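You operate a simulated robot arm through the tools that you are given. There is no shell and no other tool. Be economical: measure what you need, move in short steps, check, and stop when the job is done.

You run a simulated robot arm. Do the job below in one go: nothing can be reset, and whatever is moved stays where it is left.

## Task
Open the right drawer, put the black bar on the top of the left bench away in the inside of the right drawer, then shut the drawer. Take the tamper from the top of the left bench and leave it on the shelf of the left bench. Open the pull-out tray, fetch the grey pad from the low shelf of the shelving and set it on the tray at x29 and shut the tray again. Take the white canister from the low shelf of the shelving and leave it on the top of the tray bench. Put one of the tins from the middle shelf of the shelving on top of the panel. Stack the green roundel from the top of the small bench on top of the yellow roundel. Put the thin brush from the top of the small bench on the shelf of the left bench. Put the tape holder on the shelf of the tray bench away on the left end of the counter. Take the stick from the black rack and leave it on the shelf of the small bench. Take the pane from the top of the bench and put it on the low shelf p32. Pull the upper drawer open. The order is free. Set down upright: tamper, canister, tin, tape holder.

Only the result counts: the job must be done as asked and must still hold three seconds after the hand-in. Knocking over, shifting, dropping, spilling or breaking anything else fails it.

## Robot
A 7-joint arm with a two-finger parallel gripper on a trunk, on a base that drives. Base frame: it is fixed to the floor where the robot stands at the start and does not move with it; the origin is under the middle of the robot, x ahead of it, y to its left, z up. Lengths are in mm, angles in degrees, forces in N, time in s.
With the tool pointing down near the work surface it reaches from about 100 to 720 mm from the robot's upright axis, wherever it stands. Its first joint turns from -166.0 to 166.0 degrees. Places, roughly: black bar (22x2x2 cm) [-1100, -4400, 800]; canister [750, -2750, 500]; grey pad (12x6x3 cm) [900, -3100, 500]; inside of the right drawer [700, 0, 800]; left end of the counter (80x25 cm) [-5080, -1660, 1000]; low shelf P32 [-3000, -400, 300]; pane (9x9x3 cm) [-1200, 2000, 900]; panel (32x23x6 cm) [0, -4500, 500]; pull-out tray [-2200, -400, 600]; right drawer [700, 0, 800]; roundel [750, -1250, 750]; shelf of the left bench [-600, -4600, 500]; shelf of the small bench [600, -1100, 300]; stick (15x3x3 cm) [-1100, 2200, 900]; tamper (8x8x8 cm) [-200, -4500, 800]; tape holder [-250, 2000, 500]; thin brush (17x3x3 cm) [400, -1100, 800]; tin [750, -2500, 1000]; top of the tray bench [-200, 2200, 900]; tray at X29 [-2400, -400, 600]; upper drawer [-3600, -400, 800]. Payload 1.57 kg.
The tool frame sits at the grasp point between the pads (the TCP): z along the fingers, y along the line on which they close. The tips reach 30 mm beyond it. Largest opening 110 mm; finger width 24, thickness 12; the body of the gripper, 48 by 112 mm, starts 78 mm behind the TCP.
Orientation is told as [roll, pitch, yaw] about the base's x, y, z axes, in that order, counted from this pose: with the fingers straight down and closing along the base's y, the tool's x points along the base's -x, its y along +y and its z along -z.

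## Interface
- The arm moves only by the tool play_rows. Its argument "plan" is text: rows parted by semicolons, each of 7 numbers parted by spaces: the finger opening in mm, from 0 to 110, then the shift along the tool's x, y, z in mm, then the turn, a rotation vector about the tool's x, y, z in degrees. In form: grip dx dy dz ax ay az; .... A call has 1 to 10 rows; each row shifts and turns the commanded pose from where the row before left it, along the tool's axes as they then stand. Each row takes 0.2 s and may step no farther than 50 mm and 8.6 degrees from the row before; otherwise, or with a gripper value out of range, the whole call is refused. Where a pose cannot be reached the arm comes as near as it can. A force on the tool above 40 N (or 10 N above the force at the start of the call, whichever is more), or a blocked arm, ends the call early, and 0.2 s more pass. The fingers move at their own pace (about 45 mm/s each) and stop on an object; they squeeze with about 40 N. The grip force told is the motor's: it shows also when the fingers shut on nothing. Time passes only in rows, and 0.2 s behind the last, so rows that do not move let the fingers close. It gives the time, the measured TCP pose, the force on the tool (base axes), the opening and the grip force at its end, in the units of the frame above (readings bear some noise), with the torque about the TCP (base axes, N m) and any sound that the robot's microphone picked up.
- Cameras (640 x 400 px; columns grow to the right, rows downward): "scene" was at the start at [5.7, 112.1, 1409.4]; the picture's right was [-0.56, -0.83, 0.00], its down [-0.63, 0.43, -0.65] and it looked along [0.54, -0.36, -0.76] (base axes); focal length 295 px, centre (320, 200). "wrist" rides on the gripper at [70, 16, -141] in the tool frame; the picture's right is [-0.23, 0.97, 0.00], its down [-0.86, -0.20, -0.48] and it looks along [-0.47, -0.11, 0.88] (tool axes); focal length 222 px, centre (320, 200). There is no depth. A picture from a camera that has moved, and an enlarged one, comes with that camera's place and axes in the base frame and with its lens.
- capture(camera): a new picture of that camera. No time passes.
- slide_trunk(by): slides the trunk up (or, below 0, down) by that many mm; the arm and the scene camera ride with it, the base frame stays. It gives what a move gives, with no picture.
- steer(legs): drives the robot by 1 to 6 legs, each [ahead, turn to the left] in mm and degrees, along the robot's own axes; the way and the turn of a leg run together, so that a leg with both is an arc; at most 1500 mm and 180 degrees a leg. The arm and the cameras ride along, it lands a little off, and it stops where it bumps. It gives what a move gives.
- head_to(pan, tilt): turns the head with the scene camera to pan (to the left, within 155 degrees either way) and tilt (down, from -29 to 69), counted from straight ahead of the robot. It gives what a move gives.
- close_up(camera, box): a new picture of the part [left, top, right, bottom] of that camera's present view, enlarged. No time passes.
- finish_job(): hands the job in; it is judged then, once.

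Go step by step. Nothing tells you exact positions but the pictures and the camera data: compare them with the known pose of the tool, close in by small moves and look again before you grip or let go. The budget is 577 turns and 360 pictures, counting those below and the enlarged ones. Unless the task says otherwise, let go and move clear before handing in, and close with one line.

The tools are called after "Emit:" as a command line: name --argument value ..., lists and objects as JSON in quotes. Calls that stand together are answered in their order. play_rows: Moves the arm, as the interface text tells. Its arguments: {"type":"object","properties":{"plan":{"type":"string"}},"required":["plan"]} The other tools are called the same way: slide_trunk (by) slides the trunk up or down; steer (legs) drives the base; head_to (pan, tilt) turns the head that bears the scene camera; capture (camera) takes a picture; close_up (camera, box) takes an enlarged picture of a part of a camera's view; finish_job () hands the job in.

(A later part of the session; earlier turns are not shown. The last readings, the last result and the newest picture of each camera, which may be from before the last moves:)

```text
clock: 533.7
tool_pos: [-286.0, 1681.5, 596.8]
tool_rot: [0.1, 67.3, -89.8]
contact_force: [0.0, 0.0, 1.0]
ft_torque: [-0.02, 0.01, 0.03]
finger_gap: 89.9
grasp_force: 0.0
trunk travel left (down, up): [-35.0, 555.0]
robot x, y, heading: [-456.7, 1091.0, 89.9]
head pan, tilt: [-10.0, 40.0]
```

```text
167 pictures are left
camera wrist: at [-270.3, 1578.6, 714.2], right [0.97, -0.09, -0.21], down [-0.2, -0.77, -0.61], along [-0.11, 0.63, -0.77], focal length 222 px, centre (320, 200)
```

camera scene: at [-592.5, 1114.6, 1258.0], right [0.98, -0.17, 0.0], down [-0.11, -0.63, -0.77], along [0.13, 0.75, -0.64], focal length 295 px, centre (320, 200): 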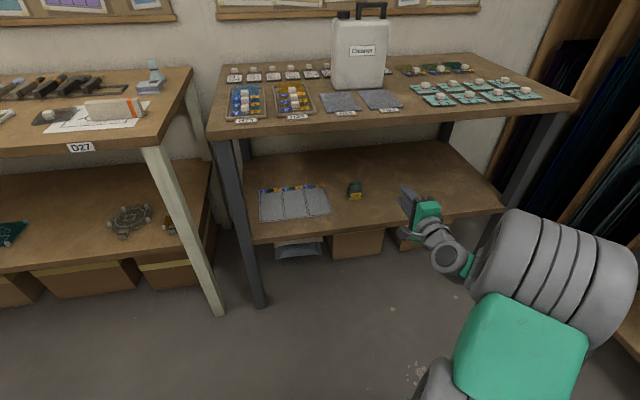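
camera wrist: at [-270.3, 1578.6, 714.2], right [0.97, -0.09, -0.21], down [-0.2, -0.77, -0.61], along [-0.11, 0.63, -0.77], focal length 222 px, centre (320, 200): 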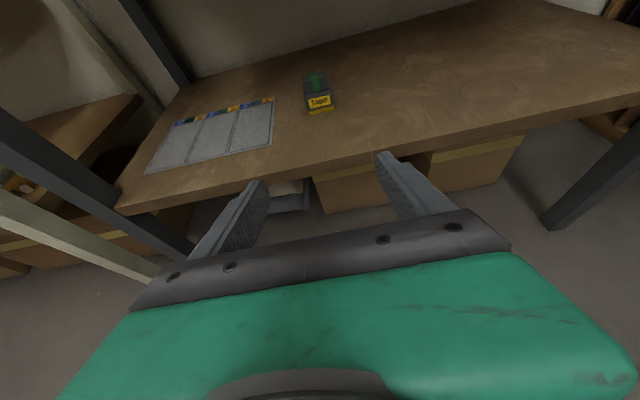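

Emit:
steer --legs '[[200, 0]]'

Emit:
play_rows --plan "90 -20 0 8.4 0 0 0;90 -20 0 8.4 0 0 0"

Emit:
capture --camera "wrist"

```text
clock: 535.3
tool_pos: [-287.8, 1880.5, 597.5]
tool_rot: [0.1, 67.4, -89.7]
contact_force: [-0.2, 0.0, -0.1]
ft_torque: [-0.01, 0.01, 0.01]
finger_gap: 90.1
grasp_force: 0.0
trunk travel left (down, up): [-35.0, 555.0]
robot x, y, heading: [-454.9, 1291.1, 90.3]
head pan, tilt: [-10.0, 40.0]
```

```text
clock: 535.9
tool_pos: [-288.0, 1881.5, 551.2]
tool_rot: [0.0, 67.4, -89.7]
contact_force: [-0.1, -0.7, 0.2]
ft_torque: [-0.04, 0.0, 0.0]
finger_gap: 90.1
grasp_force: 0.1
trunk travel left (down, up): [-35.0, 555.0]
robot x, y, heading: [-450.4, 1287.7, 89.9]
head pan, tilt: [-10.0, 40.0]
```

```text
166 pictures are left
camera wrist: at [-271.8, 1778.8, 669.9], right [0.97, -0.08, -0.21], down [-0.2, -0.77, -0.61], along [-0.11, 0.63, -0.77], focal length 222 px, centre (320, 200)
```

wrist: 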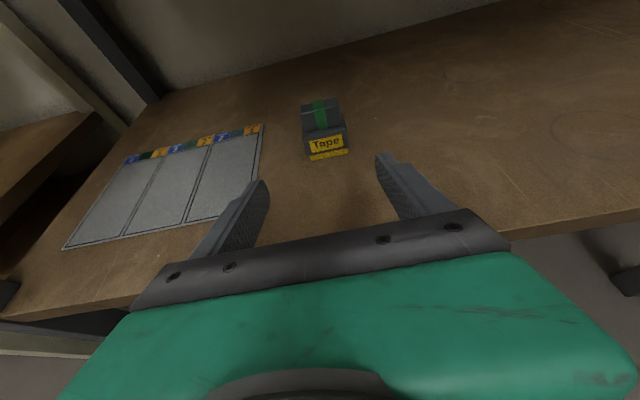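

Emit:
play_rows --plan "90 13.9 4 33.2 0 0 0;90 13 4 33.2 0 0 0"

Emit:
capture --camera "wrist"

```text
clock: 536.5
tool_pos: [-278.6, 1952.5, 553.2]
tool_rot: [0.0, 67.4, -89.8]
contact_force: [0.5, 0.0, 0.7]
ft_torque: [0.0, -0.03, -0.01]
finger_gap: 89.9
grasp_force: 0.0
trunk travel left (down, up): [-35.0, 555.0]
robot x, y, heading: [-453.0, 1291.4, 90.1]
head pan, tilt: [-10.0, 40.0]
```

```text
165 pictures are left
camera wrist: at [-263.4, 1850.3, 669.3], right [0.97, -0.08, -0.21], down [-0.2, -0.77, -0.61], along [-0.11, 0.63, -0.77], focal length 222 px, centre (320, 200)
```

wrist: 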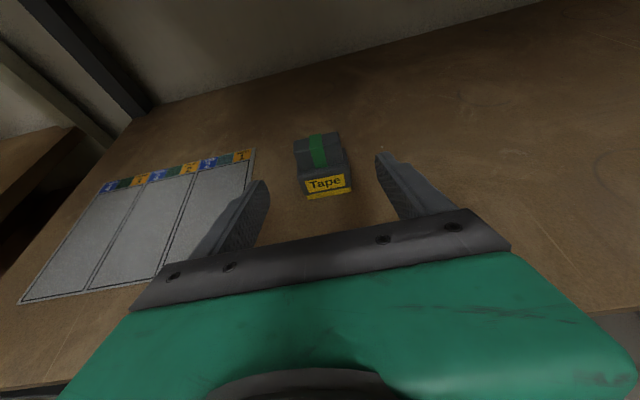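

Emit:
play_rows --plan "90 -21 1 8.7 0 0 0;90 -21 0 8.7 0 0 0"

Emit:
steer --legs '[[60, 0]]'

Emit:
capture --camera "wrist"

Emit:
close_up --camera "scene" --box '[280, 150, 480, 275]'

```text
clock: 537.1
tool_pos: [-277.8, 1951.9, 507.7]
tool_rot: [0.2, 67.5, -89.5]
contact_force: [0.1, -0.2, 0.8]
ft_torque: [-0.01, -0.02, 0.0]
finger_gap: 89.9
grasp_force: 0.0
trunk travel left (down, up): [-35.0, 555.0]
robot x, y, heading: [-454.5, 1288.3, 90.0]
head pan, tilt: [-10.0, 40.0]
```

```text
clock: 538.0
tool_pos: [-276.7, 2013.6, 508.5]
tool_rot: [0.1, 67.4, -89.7]
contact_force: [0.8, 0.7, -0.2]
ft_torque: [0.0, 0.0, 0.03]
finger_gap: 90.1
grasp_force: 0.1
trunk travel left (down, up): [-35.0, 555.0]
robot x, y, heading: [-455.1, 1348.8, 90.0]
head pan, tilt: [-10.0, 40.0]
```

```text
164 pictures are left
camera wrist: at [-261.3, 1910.5, 625.2], right [0.97, -0.08, -0.21], down [-0.2, -0.77, -0.61], along [-0.11, 0.63, -0.77], focal length 222 px, centre (320, 200)
```

wrist: 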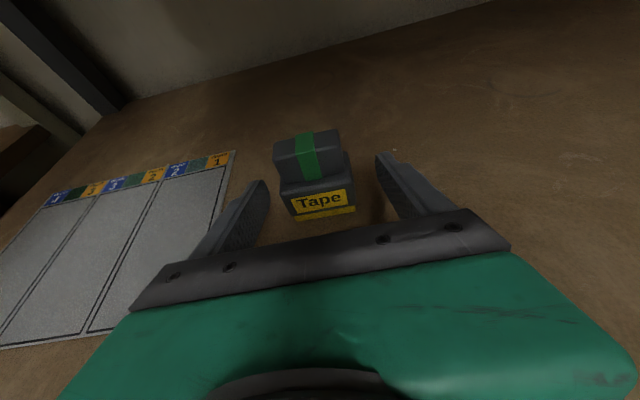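

```text
3.20 times, centred on (380, 212) of scene
camera zoom: at [-592.7, 1374.6, 1108.0], right [0.98, -0.17, 0.0], down [-0.11, -0.63, -0.77], along [0.13, 0.75, -0.64], focal length 944 px, centre (128, 160)
```

zoom: 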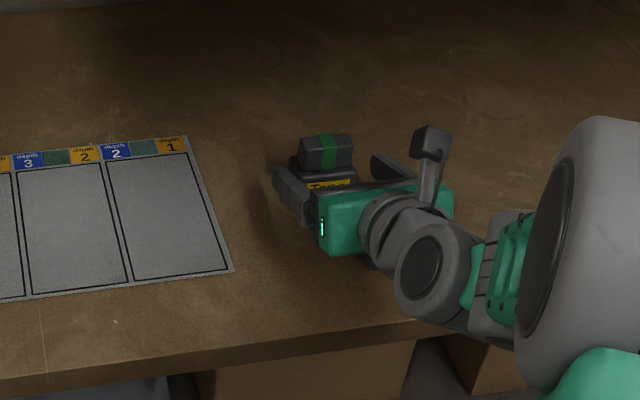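

Emit:
play_rows --plan "90 3.5 -4 17 0 0 0;90 3 0 15 0 0 0"

Emit:
close_up --camera "wrist" --box '[200, 110, 440, 260]'

```text
clock: 538.6
tool_pos: [-280.5, 2046.2, 502.6]
tool_rot: [0.2, 67.4, -89.9]
contact_force: [-0.1, -0.2, 0.4]
ft_torque: [-0.02, 0.02, 0.0]
finger_gap: 90.0
grasp_force: 0.1
trunk travel left (down, up): [-35.0, 555.0]
robot x, y, heading: [-451.8, 1349.9, 89.8]
head pan, tilt: [-10.0, 40.0]
```

```text
2.67 times, centred on (320, 185) of wrist
camera zoom: at [-265.4, 1943.0, 619.4], right [0.97, -0.09, -0.21], down [-0.2, -0.77, -0.61], along [-0.11, 0.63, -0.77], focal length 592 px, centre (320, 240)
```

zoom: 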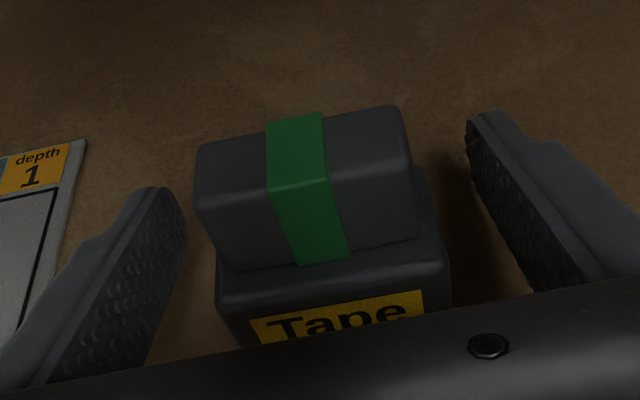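

Emit:
play_rows --plan "70 0 0 0 0 0 0;50 0 0 0 0 0 0;40 0 0 0 0 0 0;40 0 0 0 0 0 0;40 0 0 0 0 0 0"

Emit:
close_up --camera "wrist" --box '[200, 110, 440, 260]'

```text
clock: 539.8
tool_pos: [-280.1, 2046.1, 501.5]
tool_rot: [0.0, 67.3, -89.6]
contact_force: [0.9, 0.1, 0.5]
ft_torque: [0.02, -0.04, -0.01]
finger_gap: 59.7
grasp_force: 40.5
trunk travel left (down, up): [-35.0, 555.0]
robot x, y, heading: [-457.6, 1351.2, 90.3]
head pan, tilt: [-10.0, 40.0]
```

```text
2.67 times, centred on (320, 185) of wrist
camera zoom: at [-265.5, 1943.0, 619.4], right [0.97, -0.08, -0.21], down [-0.2, -0.77, -0.61], along [-0.11, 0.63, -0.77], focal length 592 px, centre (320, 240)
```

zoom: 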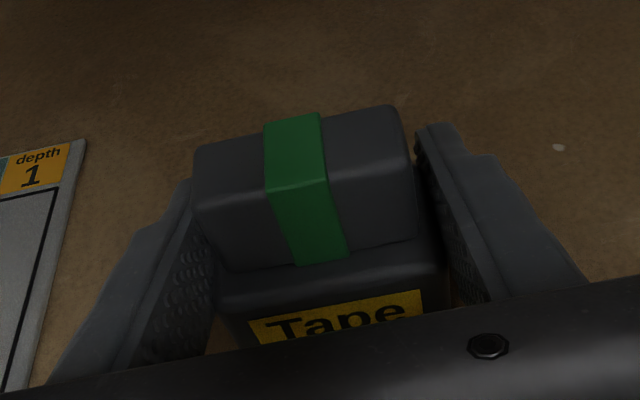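

Gripped at 59.7 mm. I lift it a little and check.

Emit:
play_rows --plan "40 3.7 0 -1.6 0 0 0;40 7.4 0 -3.1 0 0 0;40 14 0 -6 0 0 0;40 18 0 -7.7 0 0 0"

Emit:
capture --camera "wrist"

```text
clock: 540.8
tool_pos: [-281.6, 2045.0, 548.6]
tool_rot: [0.1, 67.4, -89.8]
contact_force: [-0.1, 0.5, -1.7]
ft_torque: [0.0, -0.02, -0.01]
finger_gap: 59.4
grasp_force: 39.9
trunk travel left (down, up): [-35.0, 555.0]
robot x, y, heading: [-451.8, 1355.3, 90.0]
head pan, tilt: [-10.0, 40.0]
```

```text
160 pictures are left
camera wrist: at [-265.6, 1941.8, 665.3], right [0.97, -0.08, -0.21], down [-0.2, -0.77, -0.61], along [-0.11, 0.63, -0.77], focal length 222 px, centre (320, 200)
```

wrist: 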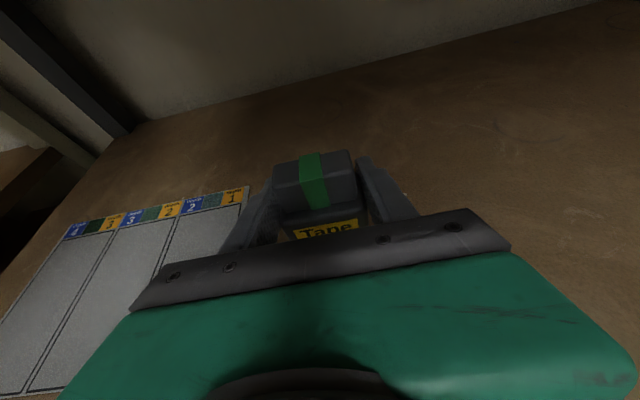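

The tape holder is held. I back off and look west to plan the way to the counter.

Emit:
steer --legs '[[-350, 0]]'

Emit:
slide_trunk --by 400

Emit:
head_to --pan 85 --tilt 25

Emit:
capture --camera "scene"

Emit:
head_to --pan 130 --tilt 30

Emit:
capture --camera "scene"

```text
clock: 543.1
tool_pos: [-285.5, 1694.1, 548.7]
tool_rot: [0.1, 67.4, -89.3]
contact_force: [0.4, 0.1, -1.3]
ft_torque: [0.0, -0.02, 0.0]
finger_gap: 59.9
grasp_force: 39.7
trunk travel left (down, up): [-35.0, 555.0]
robot x, y, heading: [-451.0, 1005.2, 90.6]
head pan, tilt: [-10.0, 40.0]
```

```text
clock: 547.0
tool_pos: [-286.2, 1694.0, 948.0]
tool_rot: [0.1, 67.4, -89.4]
contact_force: [-0.2, 0.2, -1.0]
ft_torque: [0.0, -0.01, 0.0]
finger_gap: 59.6
grasp_force: 40.0
trunk travel left (down, up): [-435.0, 155.0]
robot x, y, heading: [-449.6, 1000.0, 90.6]
head pan, tilt: [-10.0, 40.0]
```

```text
clock: 548.7
tool_pos: [-286.0, 1694.4, 949.7]
tool_rot: [0.0, 67.5, -89.4]
contact_force: [0.2, -0.7, -1.3]
ft_torque: [-0.02, 0.0, 0.02]
finger_gap: 59.4
grasp_force: 40.2
trunk travel left (down, up): [-435.0, 155.0]
robot x, y, heading: [-454.4, 998.2, 90.3]
head pan, tilt: [85.0, 25.0]
```

```text
159 pictures are left
camera scene: at [-697.3, 945.3, 1531.3], right [0.08, 1.0, 0.0], down [0.42, -0.03, -0.91], along [-0.9, 0.07, -0.42], focal length 295 px, centre (320, 200)
```

scene: 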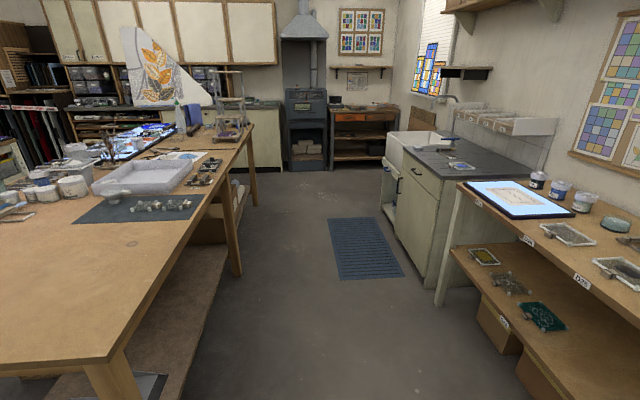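

```text
clock: 549.8
tool_pos: [-285.8, 1695.0, 948.2]
tool_rot: [0.1, 67.5, -89.2]
contact_force: [-0.1, 0.1, -1.7]
ft_torque: [-0.01, -0.01, -0.01]
finger_gap: 59.7
grasp_force: 39.9
trunk travel left (down, up): [-435.0, 155.0]
robot x, y, heading: [-452.1, 996.8, 90.9]
head pan, tilt: [130.0, 30.0]
```

```text
158 pictures are left
camera scene: at [-674.3, 879.3, 1523.3], right [-0.65, 0.76, 0.0], down [0.38, 0.32, -0.87], along [-0.66, -0.56, -0.5], focal length 295 px, centre (320, 200)
```

scene: 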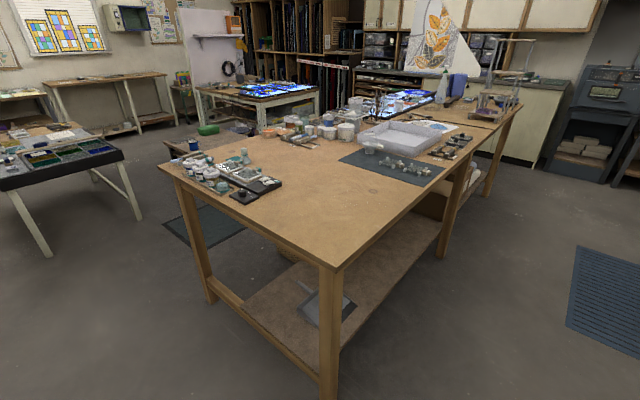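

Emit:
steer --legs '[[0, 89.5], [1400, 0], [1400, 0], [900, 0]]'

Emit:
head_to --pan 0 --tilt 25

Emit:
capture --camera "scene"

Emit:
head_to --pan 60 --tilt 25

Emit:
capture --camera "scene"

```text
clock: 571.5
tool_pos: [-4844.8, 1218.0, 947.4]
tool_rot: [-0.1, 67.4, -1.0]
contact_force: [0.7, -0.5, -1.1]
ft_torque: [0.0, 0.03, 0.01]
finger_gap: 59.6
grasp_force: 40.8
trunk travel left (down, up): [-435.0, 155.0]
robot x, y, heading: [-4152.4, 1033.4, 178.7]
head pan, tilt: [130.0, 30.0]
```

```text
clock: 573.6
tool_pos: [-4844.2, 1218.9, 947.4]
tool_rot: [0.1, 67.4, -1.0]
contact_force: [-0.4, -0.1, -1.1]
ft_torque: [0.01, 0.01, -0.01]
finger_gap: 59.5
grasp_force: 40.3
trunk travel left (down, up): [-435.0, 155.0]
robot x, y, heading: [-4153.6, 1028.8, 178.6]
head pan, tilt: [0.0, 25.0]
```

```text
157 pictures are left
camera scene: at [-4187.9, 878.1, 1531.3], right [0.02, 1.0, 0.0], down [0.42, -0.01, -0.91], along [-0.91, 0.02, -0.42], focal length 295 px, centre (320, 200)
```

scene: 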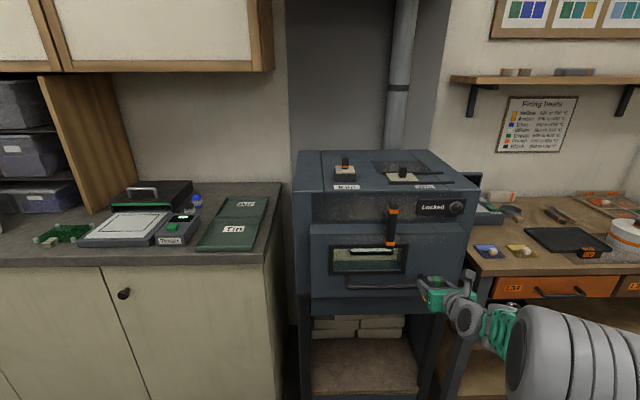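

```text
clock: 574.9
tool_pos: [-4844.8, 1219.2, 947.9]
tool_rot: [0.1, 67.3, -1.1]
contact_force: [0.2, 0.1, -0.5]
ft_torque: [0.0, -0.01, 0.04]
finger_gap: 59.7
grasp_force: 39.6
trunk travel left (down, up): [-435.0, 155.0]
robot x, y, heading: [-4153.1, 1031.2, 178.6]
head pan, tilt: [60.0, 25.0]
```

```text
156 pictures are left
camera scene: at [-4143.6, 797.5, 1531.3], right [-0.85, 0.52, 0.0], down [0.22, 0.36, -0.91], along [-0.47, -0.77, -0.42], focal length 295 px, centre (320, 200)
```

scene: 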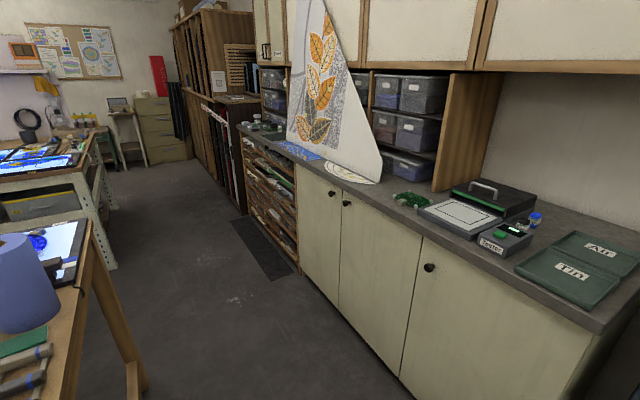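

The way down the west side looks wide enough. I raise the arm and drive along the counter.

Emit:
slide_trunk --by 150

Emit:
steer --legs '[[0, 46], [350, 0], [0, 45.5], [1000, 0]]'

Emit:
head_to --pan 0 --tilt 30

Emit:
capture --camera "scene"

Emit:
head_to --pan 80 --tilt 30

Emit:
capture --camera "scene"

```text
clock: 576.6
tool_pos: [-4844.9, 1220.0, 1097.7]
tool_rot: [0.1, 67.4, -1.1]
contact_force: [-0.5, 0.7, -1.4]
ft_torque: [0.02, 0.01, -0.01]
finger_gap: 59.5
grasp_force: 40.1
trunk travel left (down, up): [-585.0, 5.0]
robot x, y, heading: [-4155.8, 1030.5, 178.9]
head pan, tilt: [60.0, 25.0]
```

```text
clock: 587.9
tool_pos: [-4524.2, -918.5, 1097.5]
tool_rot: [0.0, 67.4, 92.2]
contact_force: [0.9, -0.1, -0.6]
ft_torque: [-0.01, -0.03, 0.01]
finger_gap: 59.1
grasp_force: 39.9
trunk travel left (down, up): [-585.0, 5.0]
robot x, y, heading: [-4374.6, -221.5, -88.4]
head pan, tilt: [60.0, 25.0]
```

```text
clock: 589.2
tool_pos: [-4523.8, -917.6, 1098.0]
tool_rot: [0.1, 67.4, 92.1]
contact_force: [0.5, 0.8, -0.2]
ft_torque: [-0.02, -0.01, 0.0]
finger_gap: 59.4
grasp_force: 39.7
trunk travel left (down, up): [-585.0, 5.0]
robot x, y, heading: [-4374.3, -217.3, -88.1]
head pan, tilt: [0.0, 30.0]
```

```text
155 pictures are left
camera scene: at [-4215.9, -242.5, 1673.3], right [-1.0, -0.03, 0.0], down [-0.02, 0.5, -0.87], along [0.03, -0.87, -0.5], focal length 295 px, centre (320, 200)
```

scene: 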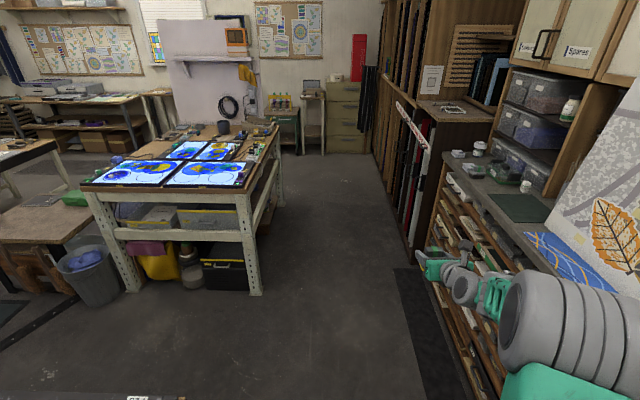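

```text
clock: 590.7
tool_pos: [-4524.0, -917.7, 1099.0]
tool_rot: [0.1, 67.3, 92.0]
contact_force: [1.2, 0.0, -0.8]
ft_torque: [0.02, -0.02, -0.04]
finger_gap: 59.4
grasp_force: 39.8
trunk travel left (down, up): [-585.0, 5.0]
robot x, y, heading: [-4371.9, -216.1, -88.1]
head pan, tilt: [80.0, 30.0]
```

```text
154 pictures are left
camera scene: at [-4129.4, -165.0, 1673.3], right [-0.14, -0.99, 0.0], down [-0.49, 0.07, -0.87], along [0.86, -0.12, -0.5], focal length 295 px, centre (320, 200)
```

scene: 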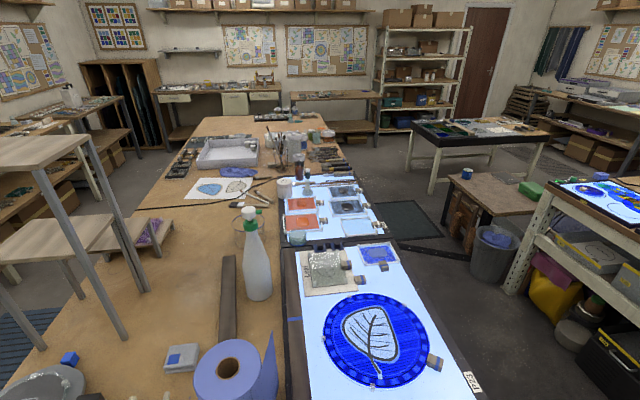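

Emit:
steer --legs '[[0, 4.5], [790, 0], [790, 0], [0, -96]]'

Emit:
head_to --pan 0 --tilt 40

Emit:
capture --camera "scene"

Emit:
capture --camera "wrist"

```text
clock: 601.8
tool_pos: [-4839.2, -2120.2, 1098.2]
tool_rot: [-2.1, 67.5, 39.5]
contact_force: [0.7, 0.7, -1.1]
ft_torque: [-0.02, 0.04, -0.04]
finger_gap: 59.7
grasp_force: 39.7
trunk travel left (down, up): [-585.0, 5.0]
robot x, y, heading: [-4197.8, -1795.8, -140.2]
head pan, tilt: [80.0, 30.0]
stopped in leg 4: the force on the tool passed its limit at 74 N (the readings are from after the stop); the commanded pose is now the measured one
```

```text
clock: 603.3
tool_pos: [-4838.8, -2120.0, 1098.4]
tool_rot: [-2.2, 67.4, 39.5]
contact_force: [2.0, -0.1, -2.9]
ft_torque: [-0.04, -0.07, -0.04]
finger_gap: 59.5
grasp_force: 40.0
trunk travel left (down, up): [-585.0, 5.0]
robot x, y, heading: [-4201.1, -1795.2, -140.4]
head pan, tilt: [0.0, 40.0]
```

```text
153 pictures are left
camera scene: at [-4120.0, -1932.9, 1657.9], right [-0.64, 0.77, 0.0], down [0.49, 0.41, -0.77], along [-0.59, -0.49, -0.64], focal length 295 px, centre (320, 200)
```

scene: 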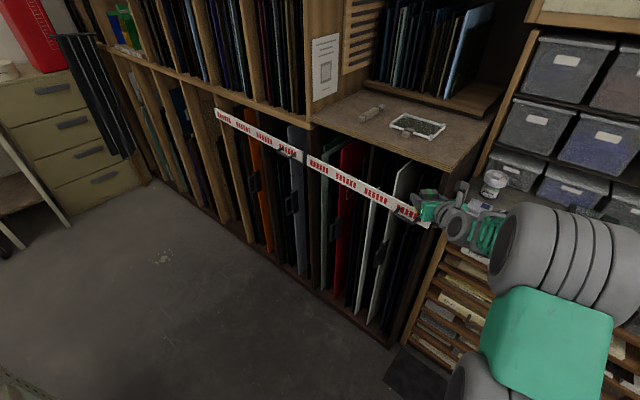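

```text
152 pictures are left
camera wrist: at [-4773.1, -2037.5, 1215.1], right [-0.58, 0.79, -0.22], down [0.71, 0.35, -0.6], along [-0.39, -0.51, -0.77], focal length 222 px, centre (320, 200)
```

wrist: 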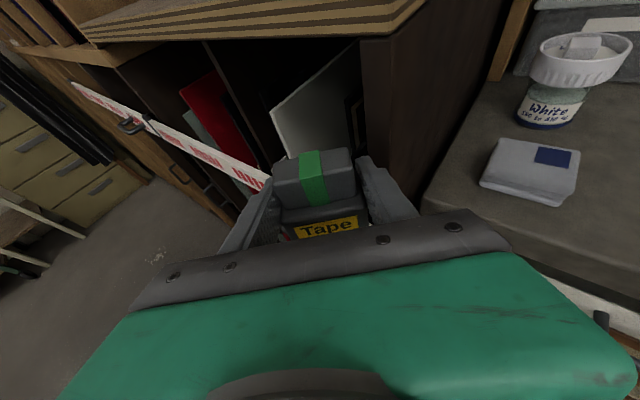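

The hand grazed the retaining bar of the rack. I reverse straight off it.

Emit:
steer --legs '[[-160, 0]]'

Emit:
capture --camera "wrist"

Emit:
close_up --camera "scene" --box '[180, 60, 500, 260]'

```text
clock: 604.8
tool_pos: [-4715.7, -2012.1, 1097.8]
tool_rot: [-2.0, 67.3, 39.2]
contact_force: [-0.1, 0.3, -0.5]
ft_torque: [-0.01, 0.04, 0.0]
finger_gap: 59.5
grasp_force: 39.9
trunk travel left (down, up): [-585.0, 5.0]
robot x, y, heading: [-4075.4, -1697.4, -140.7]
head pan, tilt: [0.0, 40.0]
```

```text
151 pictures are left
camera wrist: at [-4649.3, -1930.7, 1215.7], right [-0.57, 0.79, -0.22], down [0.72, 0.35, -0.6], along [-0.4, -0.51, -0.76], focal length 222 px, centre (320, 200)
```

wrist: 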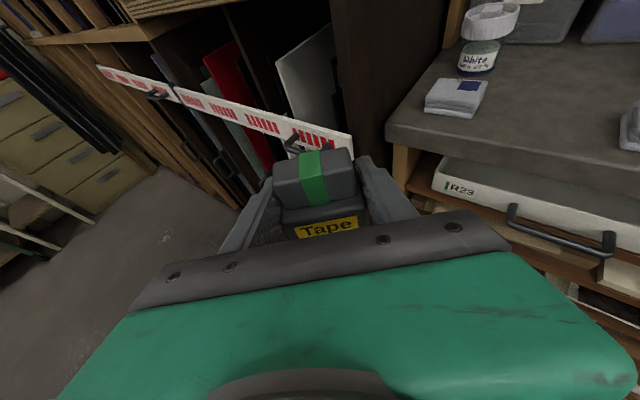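

```text
2.00 times, centred on (340, 160) of scene
camera zoom: at [-3995.4, -1829.3, 1658.0], right [-0.64, 0.77, 0.0], down [0.5, 0.41, -0.77], along [-0.59, -0.49, -0.64], focal length 590 px, centre (280, 280)
```

zoom: 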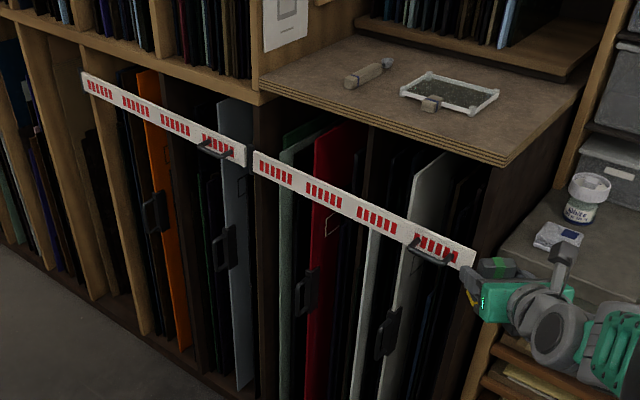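

Emit:
steer --legs '[[0, -39.5]]'

Emit:
capture --camera "scene"

Emit:
capture --camera "wrist"

```text
clock: 605.9
tool_pos: [-4743.1, -1949.5, 1097.2]
tool_rot: [-2.3, 67.4, 33.5]
contact_force: [0.0, 0.0, -1.9]
ft_torque: [-0.04, 0.02, -0.02]
finger_gap: 59.4
grasp_force: 40.3
trunk travel left (down, up): [-585.0, 5.0]
robot x, y, heading: [-4077.0, -1696.9, -145.7]
head pan, tilt: [0.0, 40.0]
stopped in leg 1: the robot was blocked; the commanded pose is now the measured one
```

```text
149 pictures are left
camera scene: at [-4009.1, -1835.4, 1657.9], right [-0.56, 0.83, 0.0], down [0.53, 0.36, -0.77], along [-0.63, -0.43, -0.64], focal length 295 px, centre (320, 200)
```

scene: 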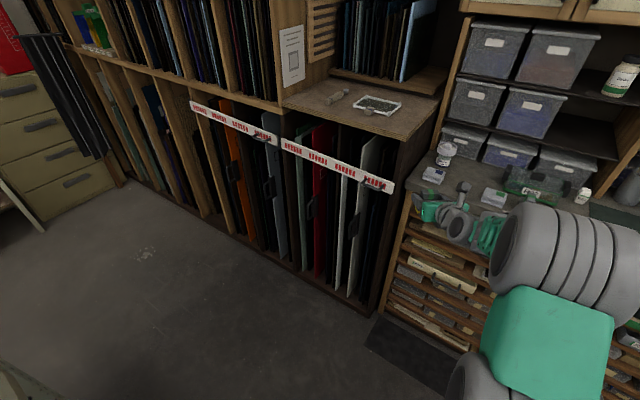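

```text
148 pictures are left
camera wrist: at [-4670.1, -1873.0, 1214.7], right [-0.49, 0.84, -0.22], down [0.75, 0.28, -0.6], along [-0.44, -0.47, -0.77], focal length 222 px, centre (320, 200)
```

wrist: 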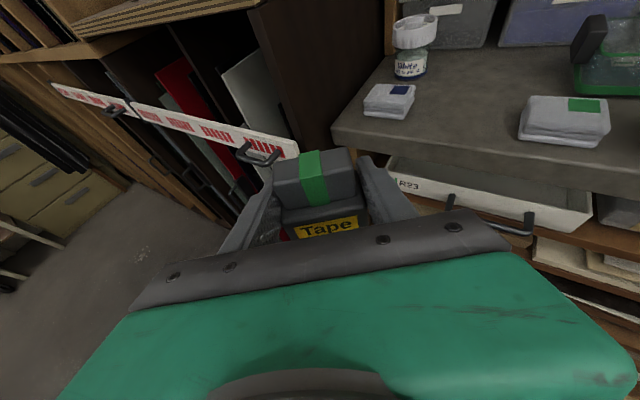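

Emit:
steer --legs '[[90, 0]]'

Emit:
steer --legs '[[0, -34.5]]'

Emit:
capture --camera "scene"

Emit:
capture --camera "wrist"

```text
clock: 607.0
tool_pos: [-4817.4, -1999.5, 1097.6]
tool_rot: [-2.3, 67.5, 33.5]
contact_force: [-0.2, 0.7, -2.5]
ft_torque: [-0.03, 0.01, 0.01]
finger_gap: 59.6
grasp_force: 40.1
trunk travel left (down, up): [-585.0, 5.0]
robot x, y, heading: [-4150.9, -1743.1, -145.9]
head pan, tilt: [0.0, 40.0]
```

```text
clock: 609.0
tool_pos: [-4842.7, -1569.8, 1097.5]
tool_rot: [-2.3, 67.5, -1.5]
contact_force: [0.3, 0.0, -0.6]
ft_torque: [0.01, -0.01, 0.02]
finger_gap: 59.4
grasp_force: 39.8
trunk travel left (down, up): [-585.0, 5.0]
robot x, y, heading: [-4149.5, -1742.9, 179.2]
head pan, tilt: [0.0, 40.0]
```

```text
147 pictures are left
camera scene: at [-4175.4, -1896.9, 1658.0], right [0.01, 1.0, 0.0], down [0.64, -0.01, -0.77], along [-0.77, 0.01, -0.64], focal length 295 px, centre (320, 200)
```

scene: 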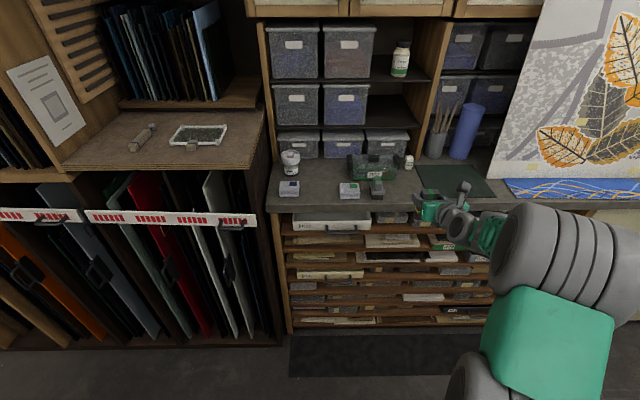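

```text
146 pictures are left
camera wrist: at [-4738.9, -1550.0, 1214.9], right [0.08, 0.97, -0.23], down [0.77, -0.2, -0.6], along [-0.63, -0.13, -0.77], focal length 222 px, centre (320, 200)
```

wrist: 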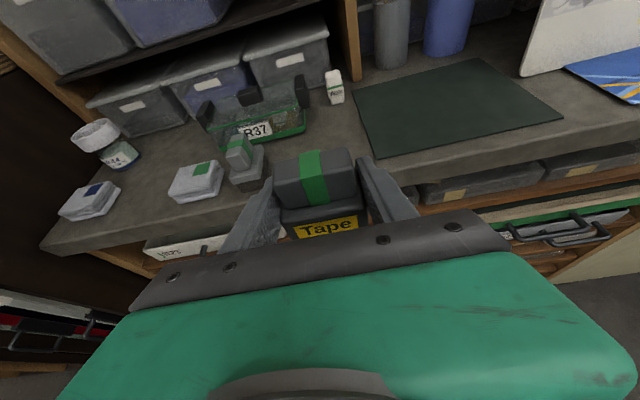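

Emit:
play_rows --plan "40 0 -5 0 -2.3 0 0"

Emit:
steer --legs '[[195, 0.8]]'

Emit:
capture --camera "wrist"

Emit:
close_up --camera "scene" --box '[260, 140, 500, 290]'

```text
clock: 609.4
tool_pos: [-4841.9, -1575.1, 1097.7]
tool_rot: [0.0, 67.4, -1.5]
contact_force: [0.9, 0.0, -1.3]
ft_torque: [-0.01, -0.01, 0.03]
finger_gap: 59.5
grasp_force: 39.8
trunk travel left (down, up): [-585.0, 5.0]
robot x, y, heading: [-4149.6, -1744.8, 179.6]
head pan, tilt: [0.0, 40.0]
```

```text
clock: 611.0
tool_pos: [-5037.4, -1584.8, 1098.5]
tool_rot: [0.0, 67.4, -0.6]
contact_force: [-0.6, -0.2, -1.1]
ft_torque: [0.03, 0.0, 0.02]
finger_gap: 59.5
grasp_force: 40.1
trunk travel left (down, up): [-585.0, 5.0]
robot x, y, heading: [-4343.4, -1743.0, -179.7]
head pan, tilt: [0.0, 40.0]
```

```text
145 pictures are left
camera wrist: at [-4934.4, -1568.9, 1215.1], right [0.1, 0.97, -0.21], down [0.77, -0.21, -0.61], along [-0.63, -0.1, -0.77], focal length 222 px, centre (320, 200)
```

wrist: 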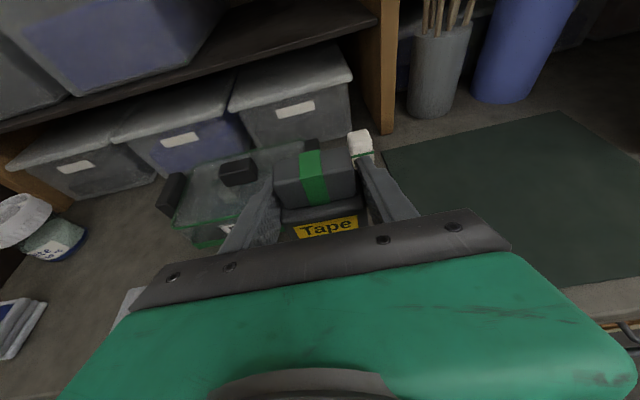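

```text
2.67 times, centred on (380, 215) of scene
camera zoom: at [-4366.4, -1896.6, 1657.9], right [0.0, 1.0, 0.0], down [0.64, 0.0, -0.77], along [-0.77, 0.0, -0.64], focal length 787 px, centre (160, 160)
```

zoom: 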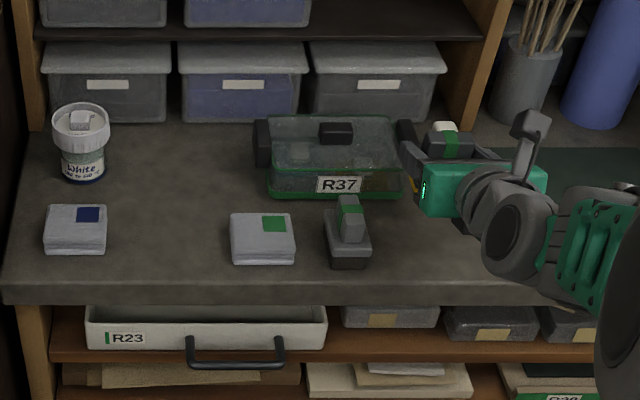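

Emit:
play_rows --plan "40 -6.5 8 -15.7 0 0 0;40 -18.5 0 7.7 0 0 0;40 -18.5 0 7.7 0 0 0;40 -9.2 0 3.8 0 0 0"

Emit:
close_up --camera "scene" --box '[320, 150, 480, 250]'

Emit:
capture --camera "wrist"

```text
clock: 612.0
tool_pos: [-5022.4, -1577.0, 1046.7]
tool_rot: [0.0, 67.5, -0.6]
contact_force: [-0.1, 0.3, -1.4]
ft_torque: [-0.01, 0.01, 0.0]
finger_gap: 59.3
grasp_force: 40.1
trunk travel left (down, up): [-585.0, 5.0]
robot x, y, heading: [-4340.2, -1743.6, -179.7]
head pan, tilt: [0.0, 40.0]
```

```text
4.00 times, centred on (400, 200) of scene
camera zoom: at [-4365.5, -1896.5, 1658.0], right [0.0, 1.0, 0.0], down [0.64, 0.0, -0.77], along [-0.77, 0.0, -0.64], focal length 1181 px, centre (0, 200)
```

zoom: 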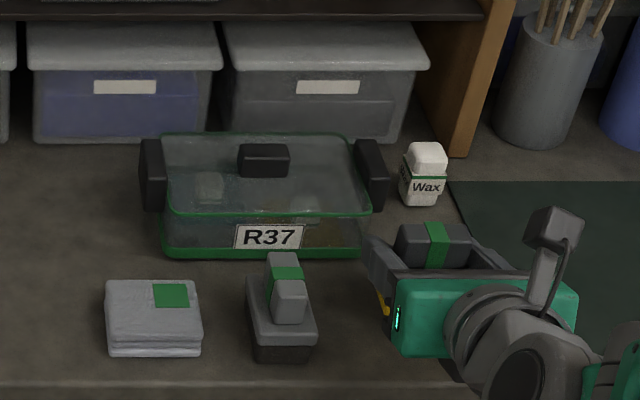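

```text
142 pictures are left
camera wrist: at [-4917.5, -1561.0, 1165.4], right [0.1, 0.97, -0.21], down [0.77, -0.21, -0.61], along [-0.63, -0.1, -0.77], focal length 222 px, centre (320, 200)
```

wrist: 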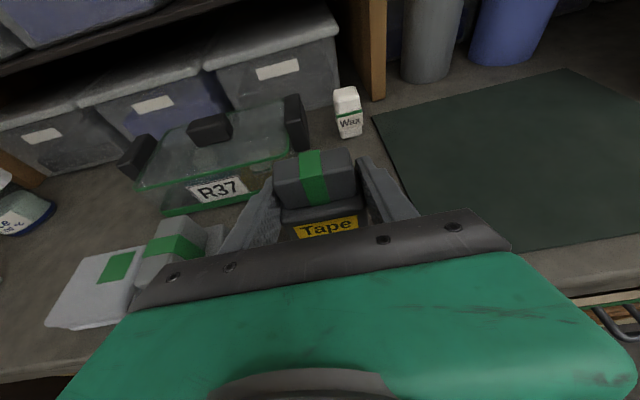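

Emit:
play_rows --plan "40 -4.6 0 1.9 0 0 0;40 -3.7 0 1.5 0 0 0;40 0 0 0 0 0 0"

Emit:
play_rows --plan "40 -2.8 0 1.2 0 0 0;40 -2.8 0 1.2 0 0 0;40 0 0 0 0 0 0"

Emit:
play_rows --plan "40 -2.8 0 1.2 0 0 0;40 -1.8 0 0.8 0 0 0;40 0 0 0 0 0 0"

```text
clock: 612.8
tool_pos: [-5020.7, -1577.1, 1039.7]
tool_rot: [-0.1, 67.4, -0.6]
contact_force: [-0.4, -0.4, -1.9]
ft_torque: [0.04, -0.02, 0.02]
finger_gap: 59.5
grasp_force: 39.8
trunk travel left (down, up): [-585.0, 5.0]
robot x, y, heading: [-4342.6, -1743.1, -179.7]
head pan, tilt: [0.0, 40.0]
```

```text
clock: 613.6
tool_pos: [-5020.8, -1577.4, 1033.7]
tool_rot: [0.1, 67.4, -0.7]
contact_force: [-0.1, 0.4, -1.5]
ft_torque: [0.0, 0.02, -0.03]
finger_gap: 59.5
grasp_force: 39.7
trunk travel left (down, up): [-585.0, 5.0]
robot x, y, heading: [-4340.4, -1739.3, -179.9]
head pan, tilt: [0.0, 40.0]
```

```text
clock: 614.4
tool_pos: [-5021.1, -1577.0, 1032.0]
tool_rot: [0.3, 67.8, -0.4]
contact_force: [0.1, 1.2, 20.2]
ft_torque: [-0.27, -0.38, 0.01]
finger_gap: 59.5
grasp_force: 39.7
trunk travel left (down, up): [-585.0, 5.0]
robot x, y, heading: [-4346.6, -1740.7, -179.9]
head pan, tilt: [0.0, 40.0]
```

Down on the counter. I open and retreat.

Emit:
play_rows --plan "40 2 0 -0.8 0 0 0;75 0 0 0 0 0 0;82 0 0 0 0 0 0;82 0 0 0 0 0 0;82 -2 0 -20 0 0 0;82 0 0 -30 0 0 0;82 0 0 -40 0 0 0;82 0 0 -40 0 0 0"

Emit:
close_up --camera "scene" --box '[320, 150, 480, 250]'

```text
clock: 616.2
tool_pos: [-4900.0, -1577.8, 1078.8]
tool_rot: [0.1, 67.5, -0.7]
contact_force: [0.9, -0.6, 0.0]
ft_torque: [-0.02, 0.02, -0.01]
finger_gap: 81.9
grasp_force: 0.0
trunk travel left (down, up): [-585.0, 5.0]
robot x, y, heading: [-4340.2, -1745.1, -180.0]
head pan, tilt: [0.0, 40.0]
```

```text
4.00 times, centred on (400, 200) of scene
camera zoom: at [-4364.7, -1896.9, 1657.9], right [0.0, 1.0, 0.0], down [0.64, 0.0, -0.77], along [-0.77, 0.0, -0.64], focal length 1181 px, centre (0, 200)
```

zoom: 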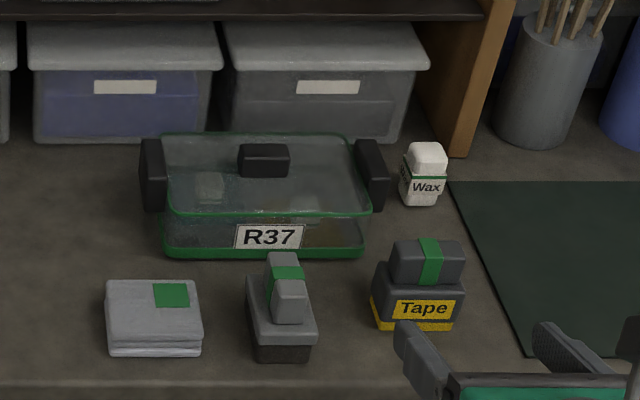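

The tape holder is on the counter. I look east for the drawers, tray and low shelf under the wooden tables.

Emit:
head_to --pan -125 --tilt 30

Emit:
capture --camera "scene"

Emit:
head_to --pan -152 --tilt 25

Emit:
capture --camera "scene"

```text
clock: 618.2
tool_pos: [-4899.7, -1577.9, 1080.1]
tool_rot: [-0.1, 67.4, -0.6]
contact_force: [0.2, -0.5, 0.1]
ft_torque: [0.0, 0.02, -0.03]
finger_gap: 81.8
grasp_force: 0.2
trunk travel left (down, up): [-585.0, 5.0]
robot x, y, heading: [-4345.3, -1741.9, -179.7]
head pan, tilt: [-125.0, 30.0]
```

```text
140 pictures are left
camera scene: at [-4228.7, -1822.2, 1673.3], right [0.82, -0.57, 0.0], down [-0.29, -0.41, -0.87], along [0.49, 0.71, -0.5], focal length 295 px, centre (320, 200)
```

scene: 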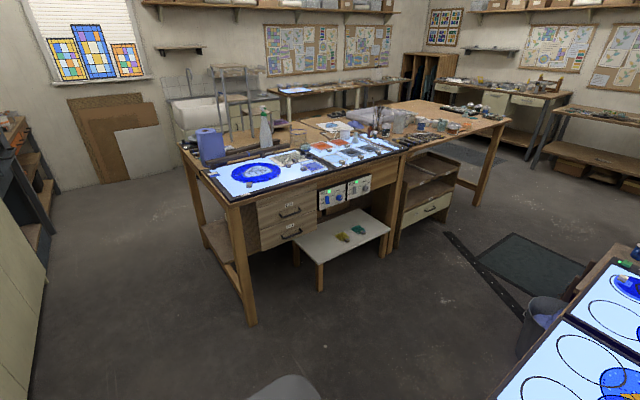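

```text
clock: 619.2
tool_pos: [-4901.2, -1578.8, 1079.4]
tool_rot: [-0.1, 67.4, -0.6]
contact_force: [-0.2, 0.4, -0.7]
ft_torque: [-0.02, 0.0, -0.03]
finger_gap: 82.2
grasp_force: 0.0
trunk travel left (down, up): [-585.0, 5.0]
robot x, y, heading: [-4343.3, -1738.9, -179.8]
head pan, tilt: [-152.0, 25.0]
```

```text
139 pictures are left
camera scene: at [-4199.1, -1852.9, 1681.3], right [0.47, -0.88, 0.0], down [-0.37, -0.2, -0.91], along [0.8, 0.43, -0.42], focal length 295 px, centre (320, 200)
```

scene: 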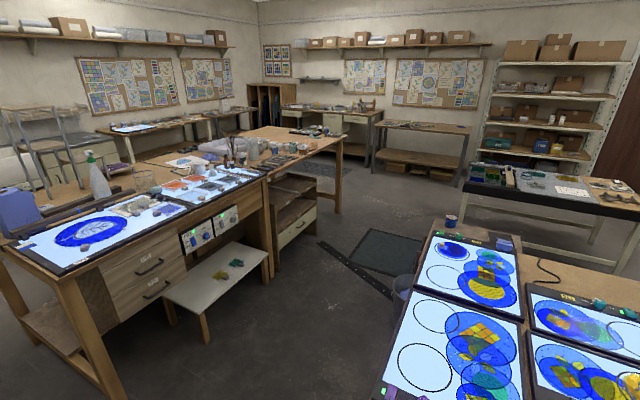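

The south faces of the tables hold the two drawers, the low white shelf and the tray unit. I drive round to the upper drawer.

Emit:
steer --legs '[[0, -90], [480, 0], [0, -90], [560, 0], [0, 90]]'

Emit:
head_to --pan 0 --tilt 45

Emit:
capture --camera "scene"

```text
clock: 636.3
tool_pos: [-3630.1, -681.4, 1079.8]
tool_rot: [-0.1, 67.4, -89.6]
contact_force: [0.2, 0.2, 0.5]
ft_torque: [0.02, 0.03, 0.01]
finger_gap: 82.1
grasp_force: 0.0
trunk travel left (down, up): [-585.0, 5.0]
robot x, y, heading: [-3786.8, -1241.3, 90.8]
head pan, tilt: [-152.0, 25.0]
```

```text
clock: 638.6
tool_pos: [-3628.9, -681.3, 1077.7]
tool_rot: [0.1, 67.5, -89.8]
contact_force: [0.3, -1.4, 0.1]
ft_torque: [-0.01, -0.01, -0.02]
finger_gap: 81.8
grasp_force: 0.0
trunk travel left (down, up): [-585.0, 5.0]
robot x, y, heading: [-3783.5, -1240.5, 91.1]
head pan, tilt: [0.0, 45.0]
```

```text
138 pictures are left
camera scene: at [-3939.2, -1222.0, 1650.7], right [1.0, 0.02, 0.0], down [0.01, -0.71, -0.71], along [-0.01, 0.71, -0.71], focal length 295 px, centre (320, 200)
```

scene: 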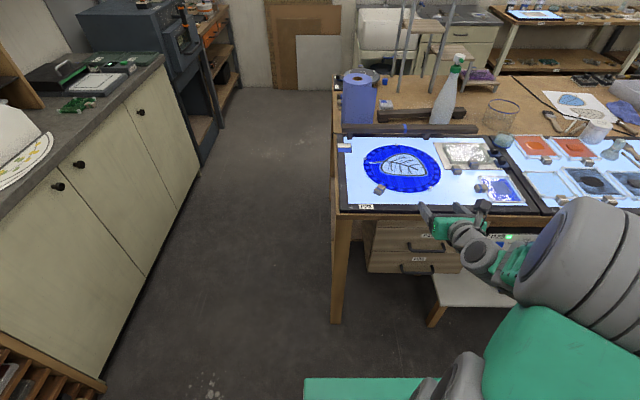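

Emit:
play_rows --plan "70 0 0 0 0 0 -8.6;70 0 0 0 0 0 -8.6;70 0 0 0 0 0 -8.6;70 0 0 0 0 0 -8.6;70 0 0 0 0 0 -8.6;70 0 0 0 0 0 -8.6;70 0 0 0 0 0 -8.6;70 0 0 0 0 0 -8.6;70 0 0 0 0 0 -8.6;70 0 0 0 0 0 -8.6"

Emit:
play_rows --plan "70 0 0 0 0 0 -4.2;70 0 0 0 -8.5 0 0;70 0 0 0 -8.5 0 0"

Emit:
slide_trunk --by -300

Emit:
capture --camera "wrist"

Emit:
capture --camera "scene"

```text
clock: 640.8
tool_pos: [-3629.4, -680.6, 1078.2]
tool_rot: [67.4, 3.5, -1.1]
contact_force: [-0.1, -1.4, 0.0]
ft_torque: [0.01, -0.01, -0.01]
finger_gap: 69.9
grasp_force: 0.1
trunk travel left (down, up): [-585.0, 5.0]
robot x, y, heading: [-3786.3, -1240.4, 91.2]
head pan, tilt: [0.0, 45.0]
```

```text
clock: 641.6
tool_pos: [-3629.4, -680.5, 1078.4]
tool_rot: [84.6, -0.3, 0.3]
contact_force: [-0.4, 0.8, 1.1]
ft_torque: [0.02, -0.01, -0.01]
finger_gap: 70.2
grasp_force: 0.0
trunk travel left (down, up): [-585.0, 5.0]
robot x, y, heading: [-3781.6, -1242.4, 91.1]
head pan, tilt: [0.0, 45.0]
```

```text
clock: 644.6
tool_pos: [-3630.1, -680.2, 779.1]
tool_rot: [84.6, -0.3, 0.3]
contact_force: [0.2, -0.2, 1.2]
ft_torque: [-0.02, 0.0, -0.01]
finger_gap: 70.0
grasp_force: 0.1
trunk travel left (down, up): [-285.0, 305.0]
robot x, y, heading: [-3783.9, -1239.5, 90.7]
head pan, tilt: [0.0, 45.0]
```

```text
137 pictures are left
camera wrist: at [-3699.3, -819.5, 807.1], right [0.22, 0.1, 0.97], down [0.86, -0.49, -0.15], along [0.46, 0.87, -0.19], focal length 222 px, centre (320, 200)
```

wrist: 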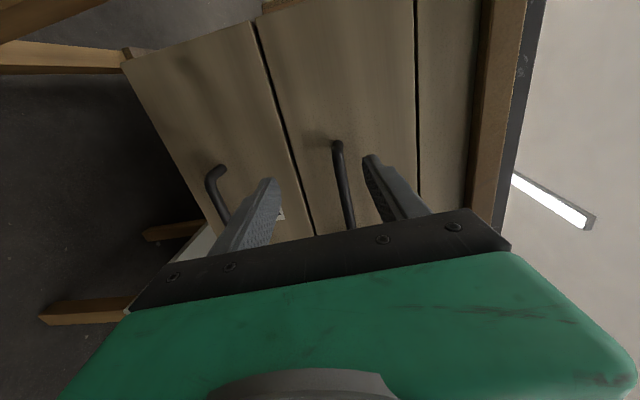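

```text
136 pictures are left
camera scene: at [-3939.2, -1222.0, 1350.7], right [1.0, 0.02, 0.0], down [0.01, -0.71, -0.71], along [-0.01, 0.71, -0.71], focal length 295 px, centre (320, 200)
```

scene: 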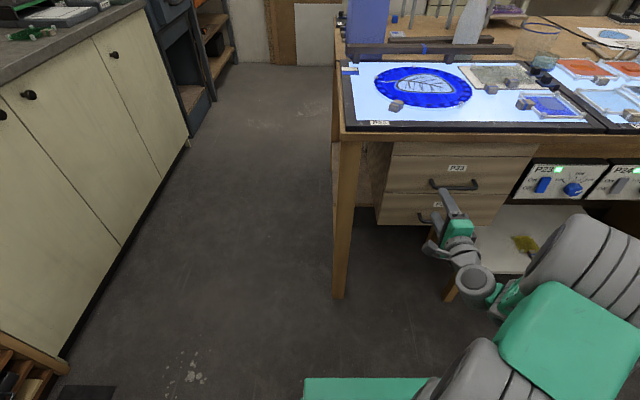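

Emit:
play_rows --plan "70 -26.5 9 0 0 0 0;70 -26.5 8 0 0 0 0"

Emit:
capture --camera "wrist"

```text
clock: 645.2
tool_pos: [-3578.2, -677.1, 794.9]
tool_rot: [84.4, -0.3, 0.4]
contact_force: [-0.3, -0.1, 0.1]
ft_torque: [-0.06, 0.02, -0.02]
finger_gap: 70.0
grasp_force: 0.0
trunk travel left (down, up): [-285.0, 305.0]
robot x, y, heading: [-3788.2, -1240.9, 91.0]
head pan, tilt: [0.0, 45.0]
```

```text
135 pictures are left
camera wrist: at [-3646.8, -816.6, 823.7], right [0.22, 0.1, 0.97], down [0.86, -0.49, -0.15], along [0.46, 0.87, -0.19], focal length 222 px, centre (320, 200)
```

wrist: 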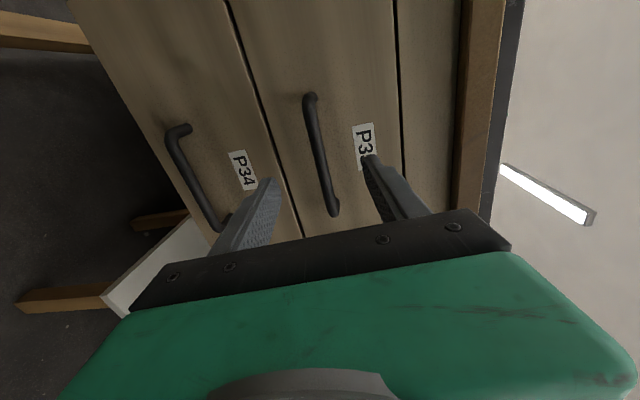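

Emit:
play_rows --plan "50 0 0 30 0 0 0;50 0 0 20 0 0 0;50 0 0 12 0 0 0"

Emit:
play_rows --plan "20 0 0 0 0 0 0;0 0 0 0 0 0 0;0 0 0 0 0 0 0;0 0 0 0 0 0 0;0 0 0 0 0 0 0"

Emit:
capture --camera "wrist"

```text
clock: 646.0
tool_pos: [-3577.0, -617.5, 791.3]
tool_rot: [84.6, -0.2, 0.3]
contact_force: [0.5, 0.4, -0.5]
ft_torque: [0.0, 0.0, 0.01]
finger_gap: 50.1
grasp_force: 0.0
trunk travel left (down, up): [-285.0, 305.0]
robot x, y, heading: [-3787.2, -1243.4, 91.1]
head pan, tilt: [0.0, 45.0]
```

```text
clock: 647.2
tool_pos: [-3576.4, -616.4, 790.1]
tool_rot: [84.5, -0.3, 0.3]
contact_force: [-0.4, 1.3, 3.5]
ft_torque: [0.0, 0.21, 0.08]
finger_gap: 11.8
grasp_force: 29.3
trunk travel left (down, up): [-285.0, 305.0]
robot x, y, heading: [-3782.8, -1244.0, 90.9]
head pan, tilt: [0.0, 45.0]
```

```text
134 pictures are left
camera wrist: at [-3647.3, -756.2, 818.7], right [0.22, 0.09, 0.97], down [0.86, -0.49, -0.15], along [0.46, 0.87, -0.19], focal length 222 px, centre (320, 200)
```

wrist: 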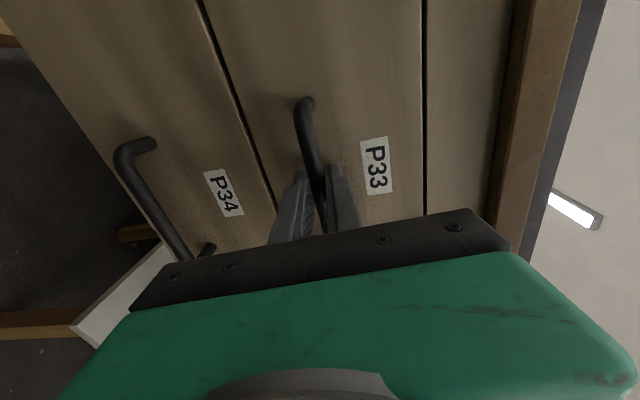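

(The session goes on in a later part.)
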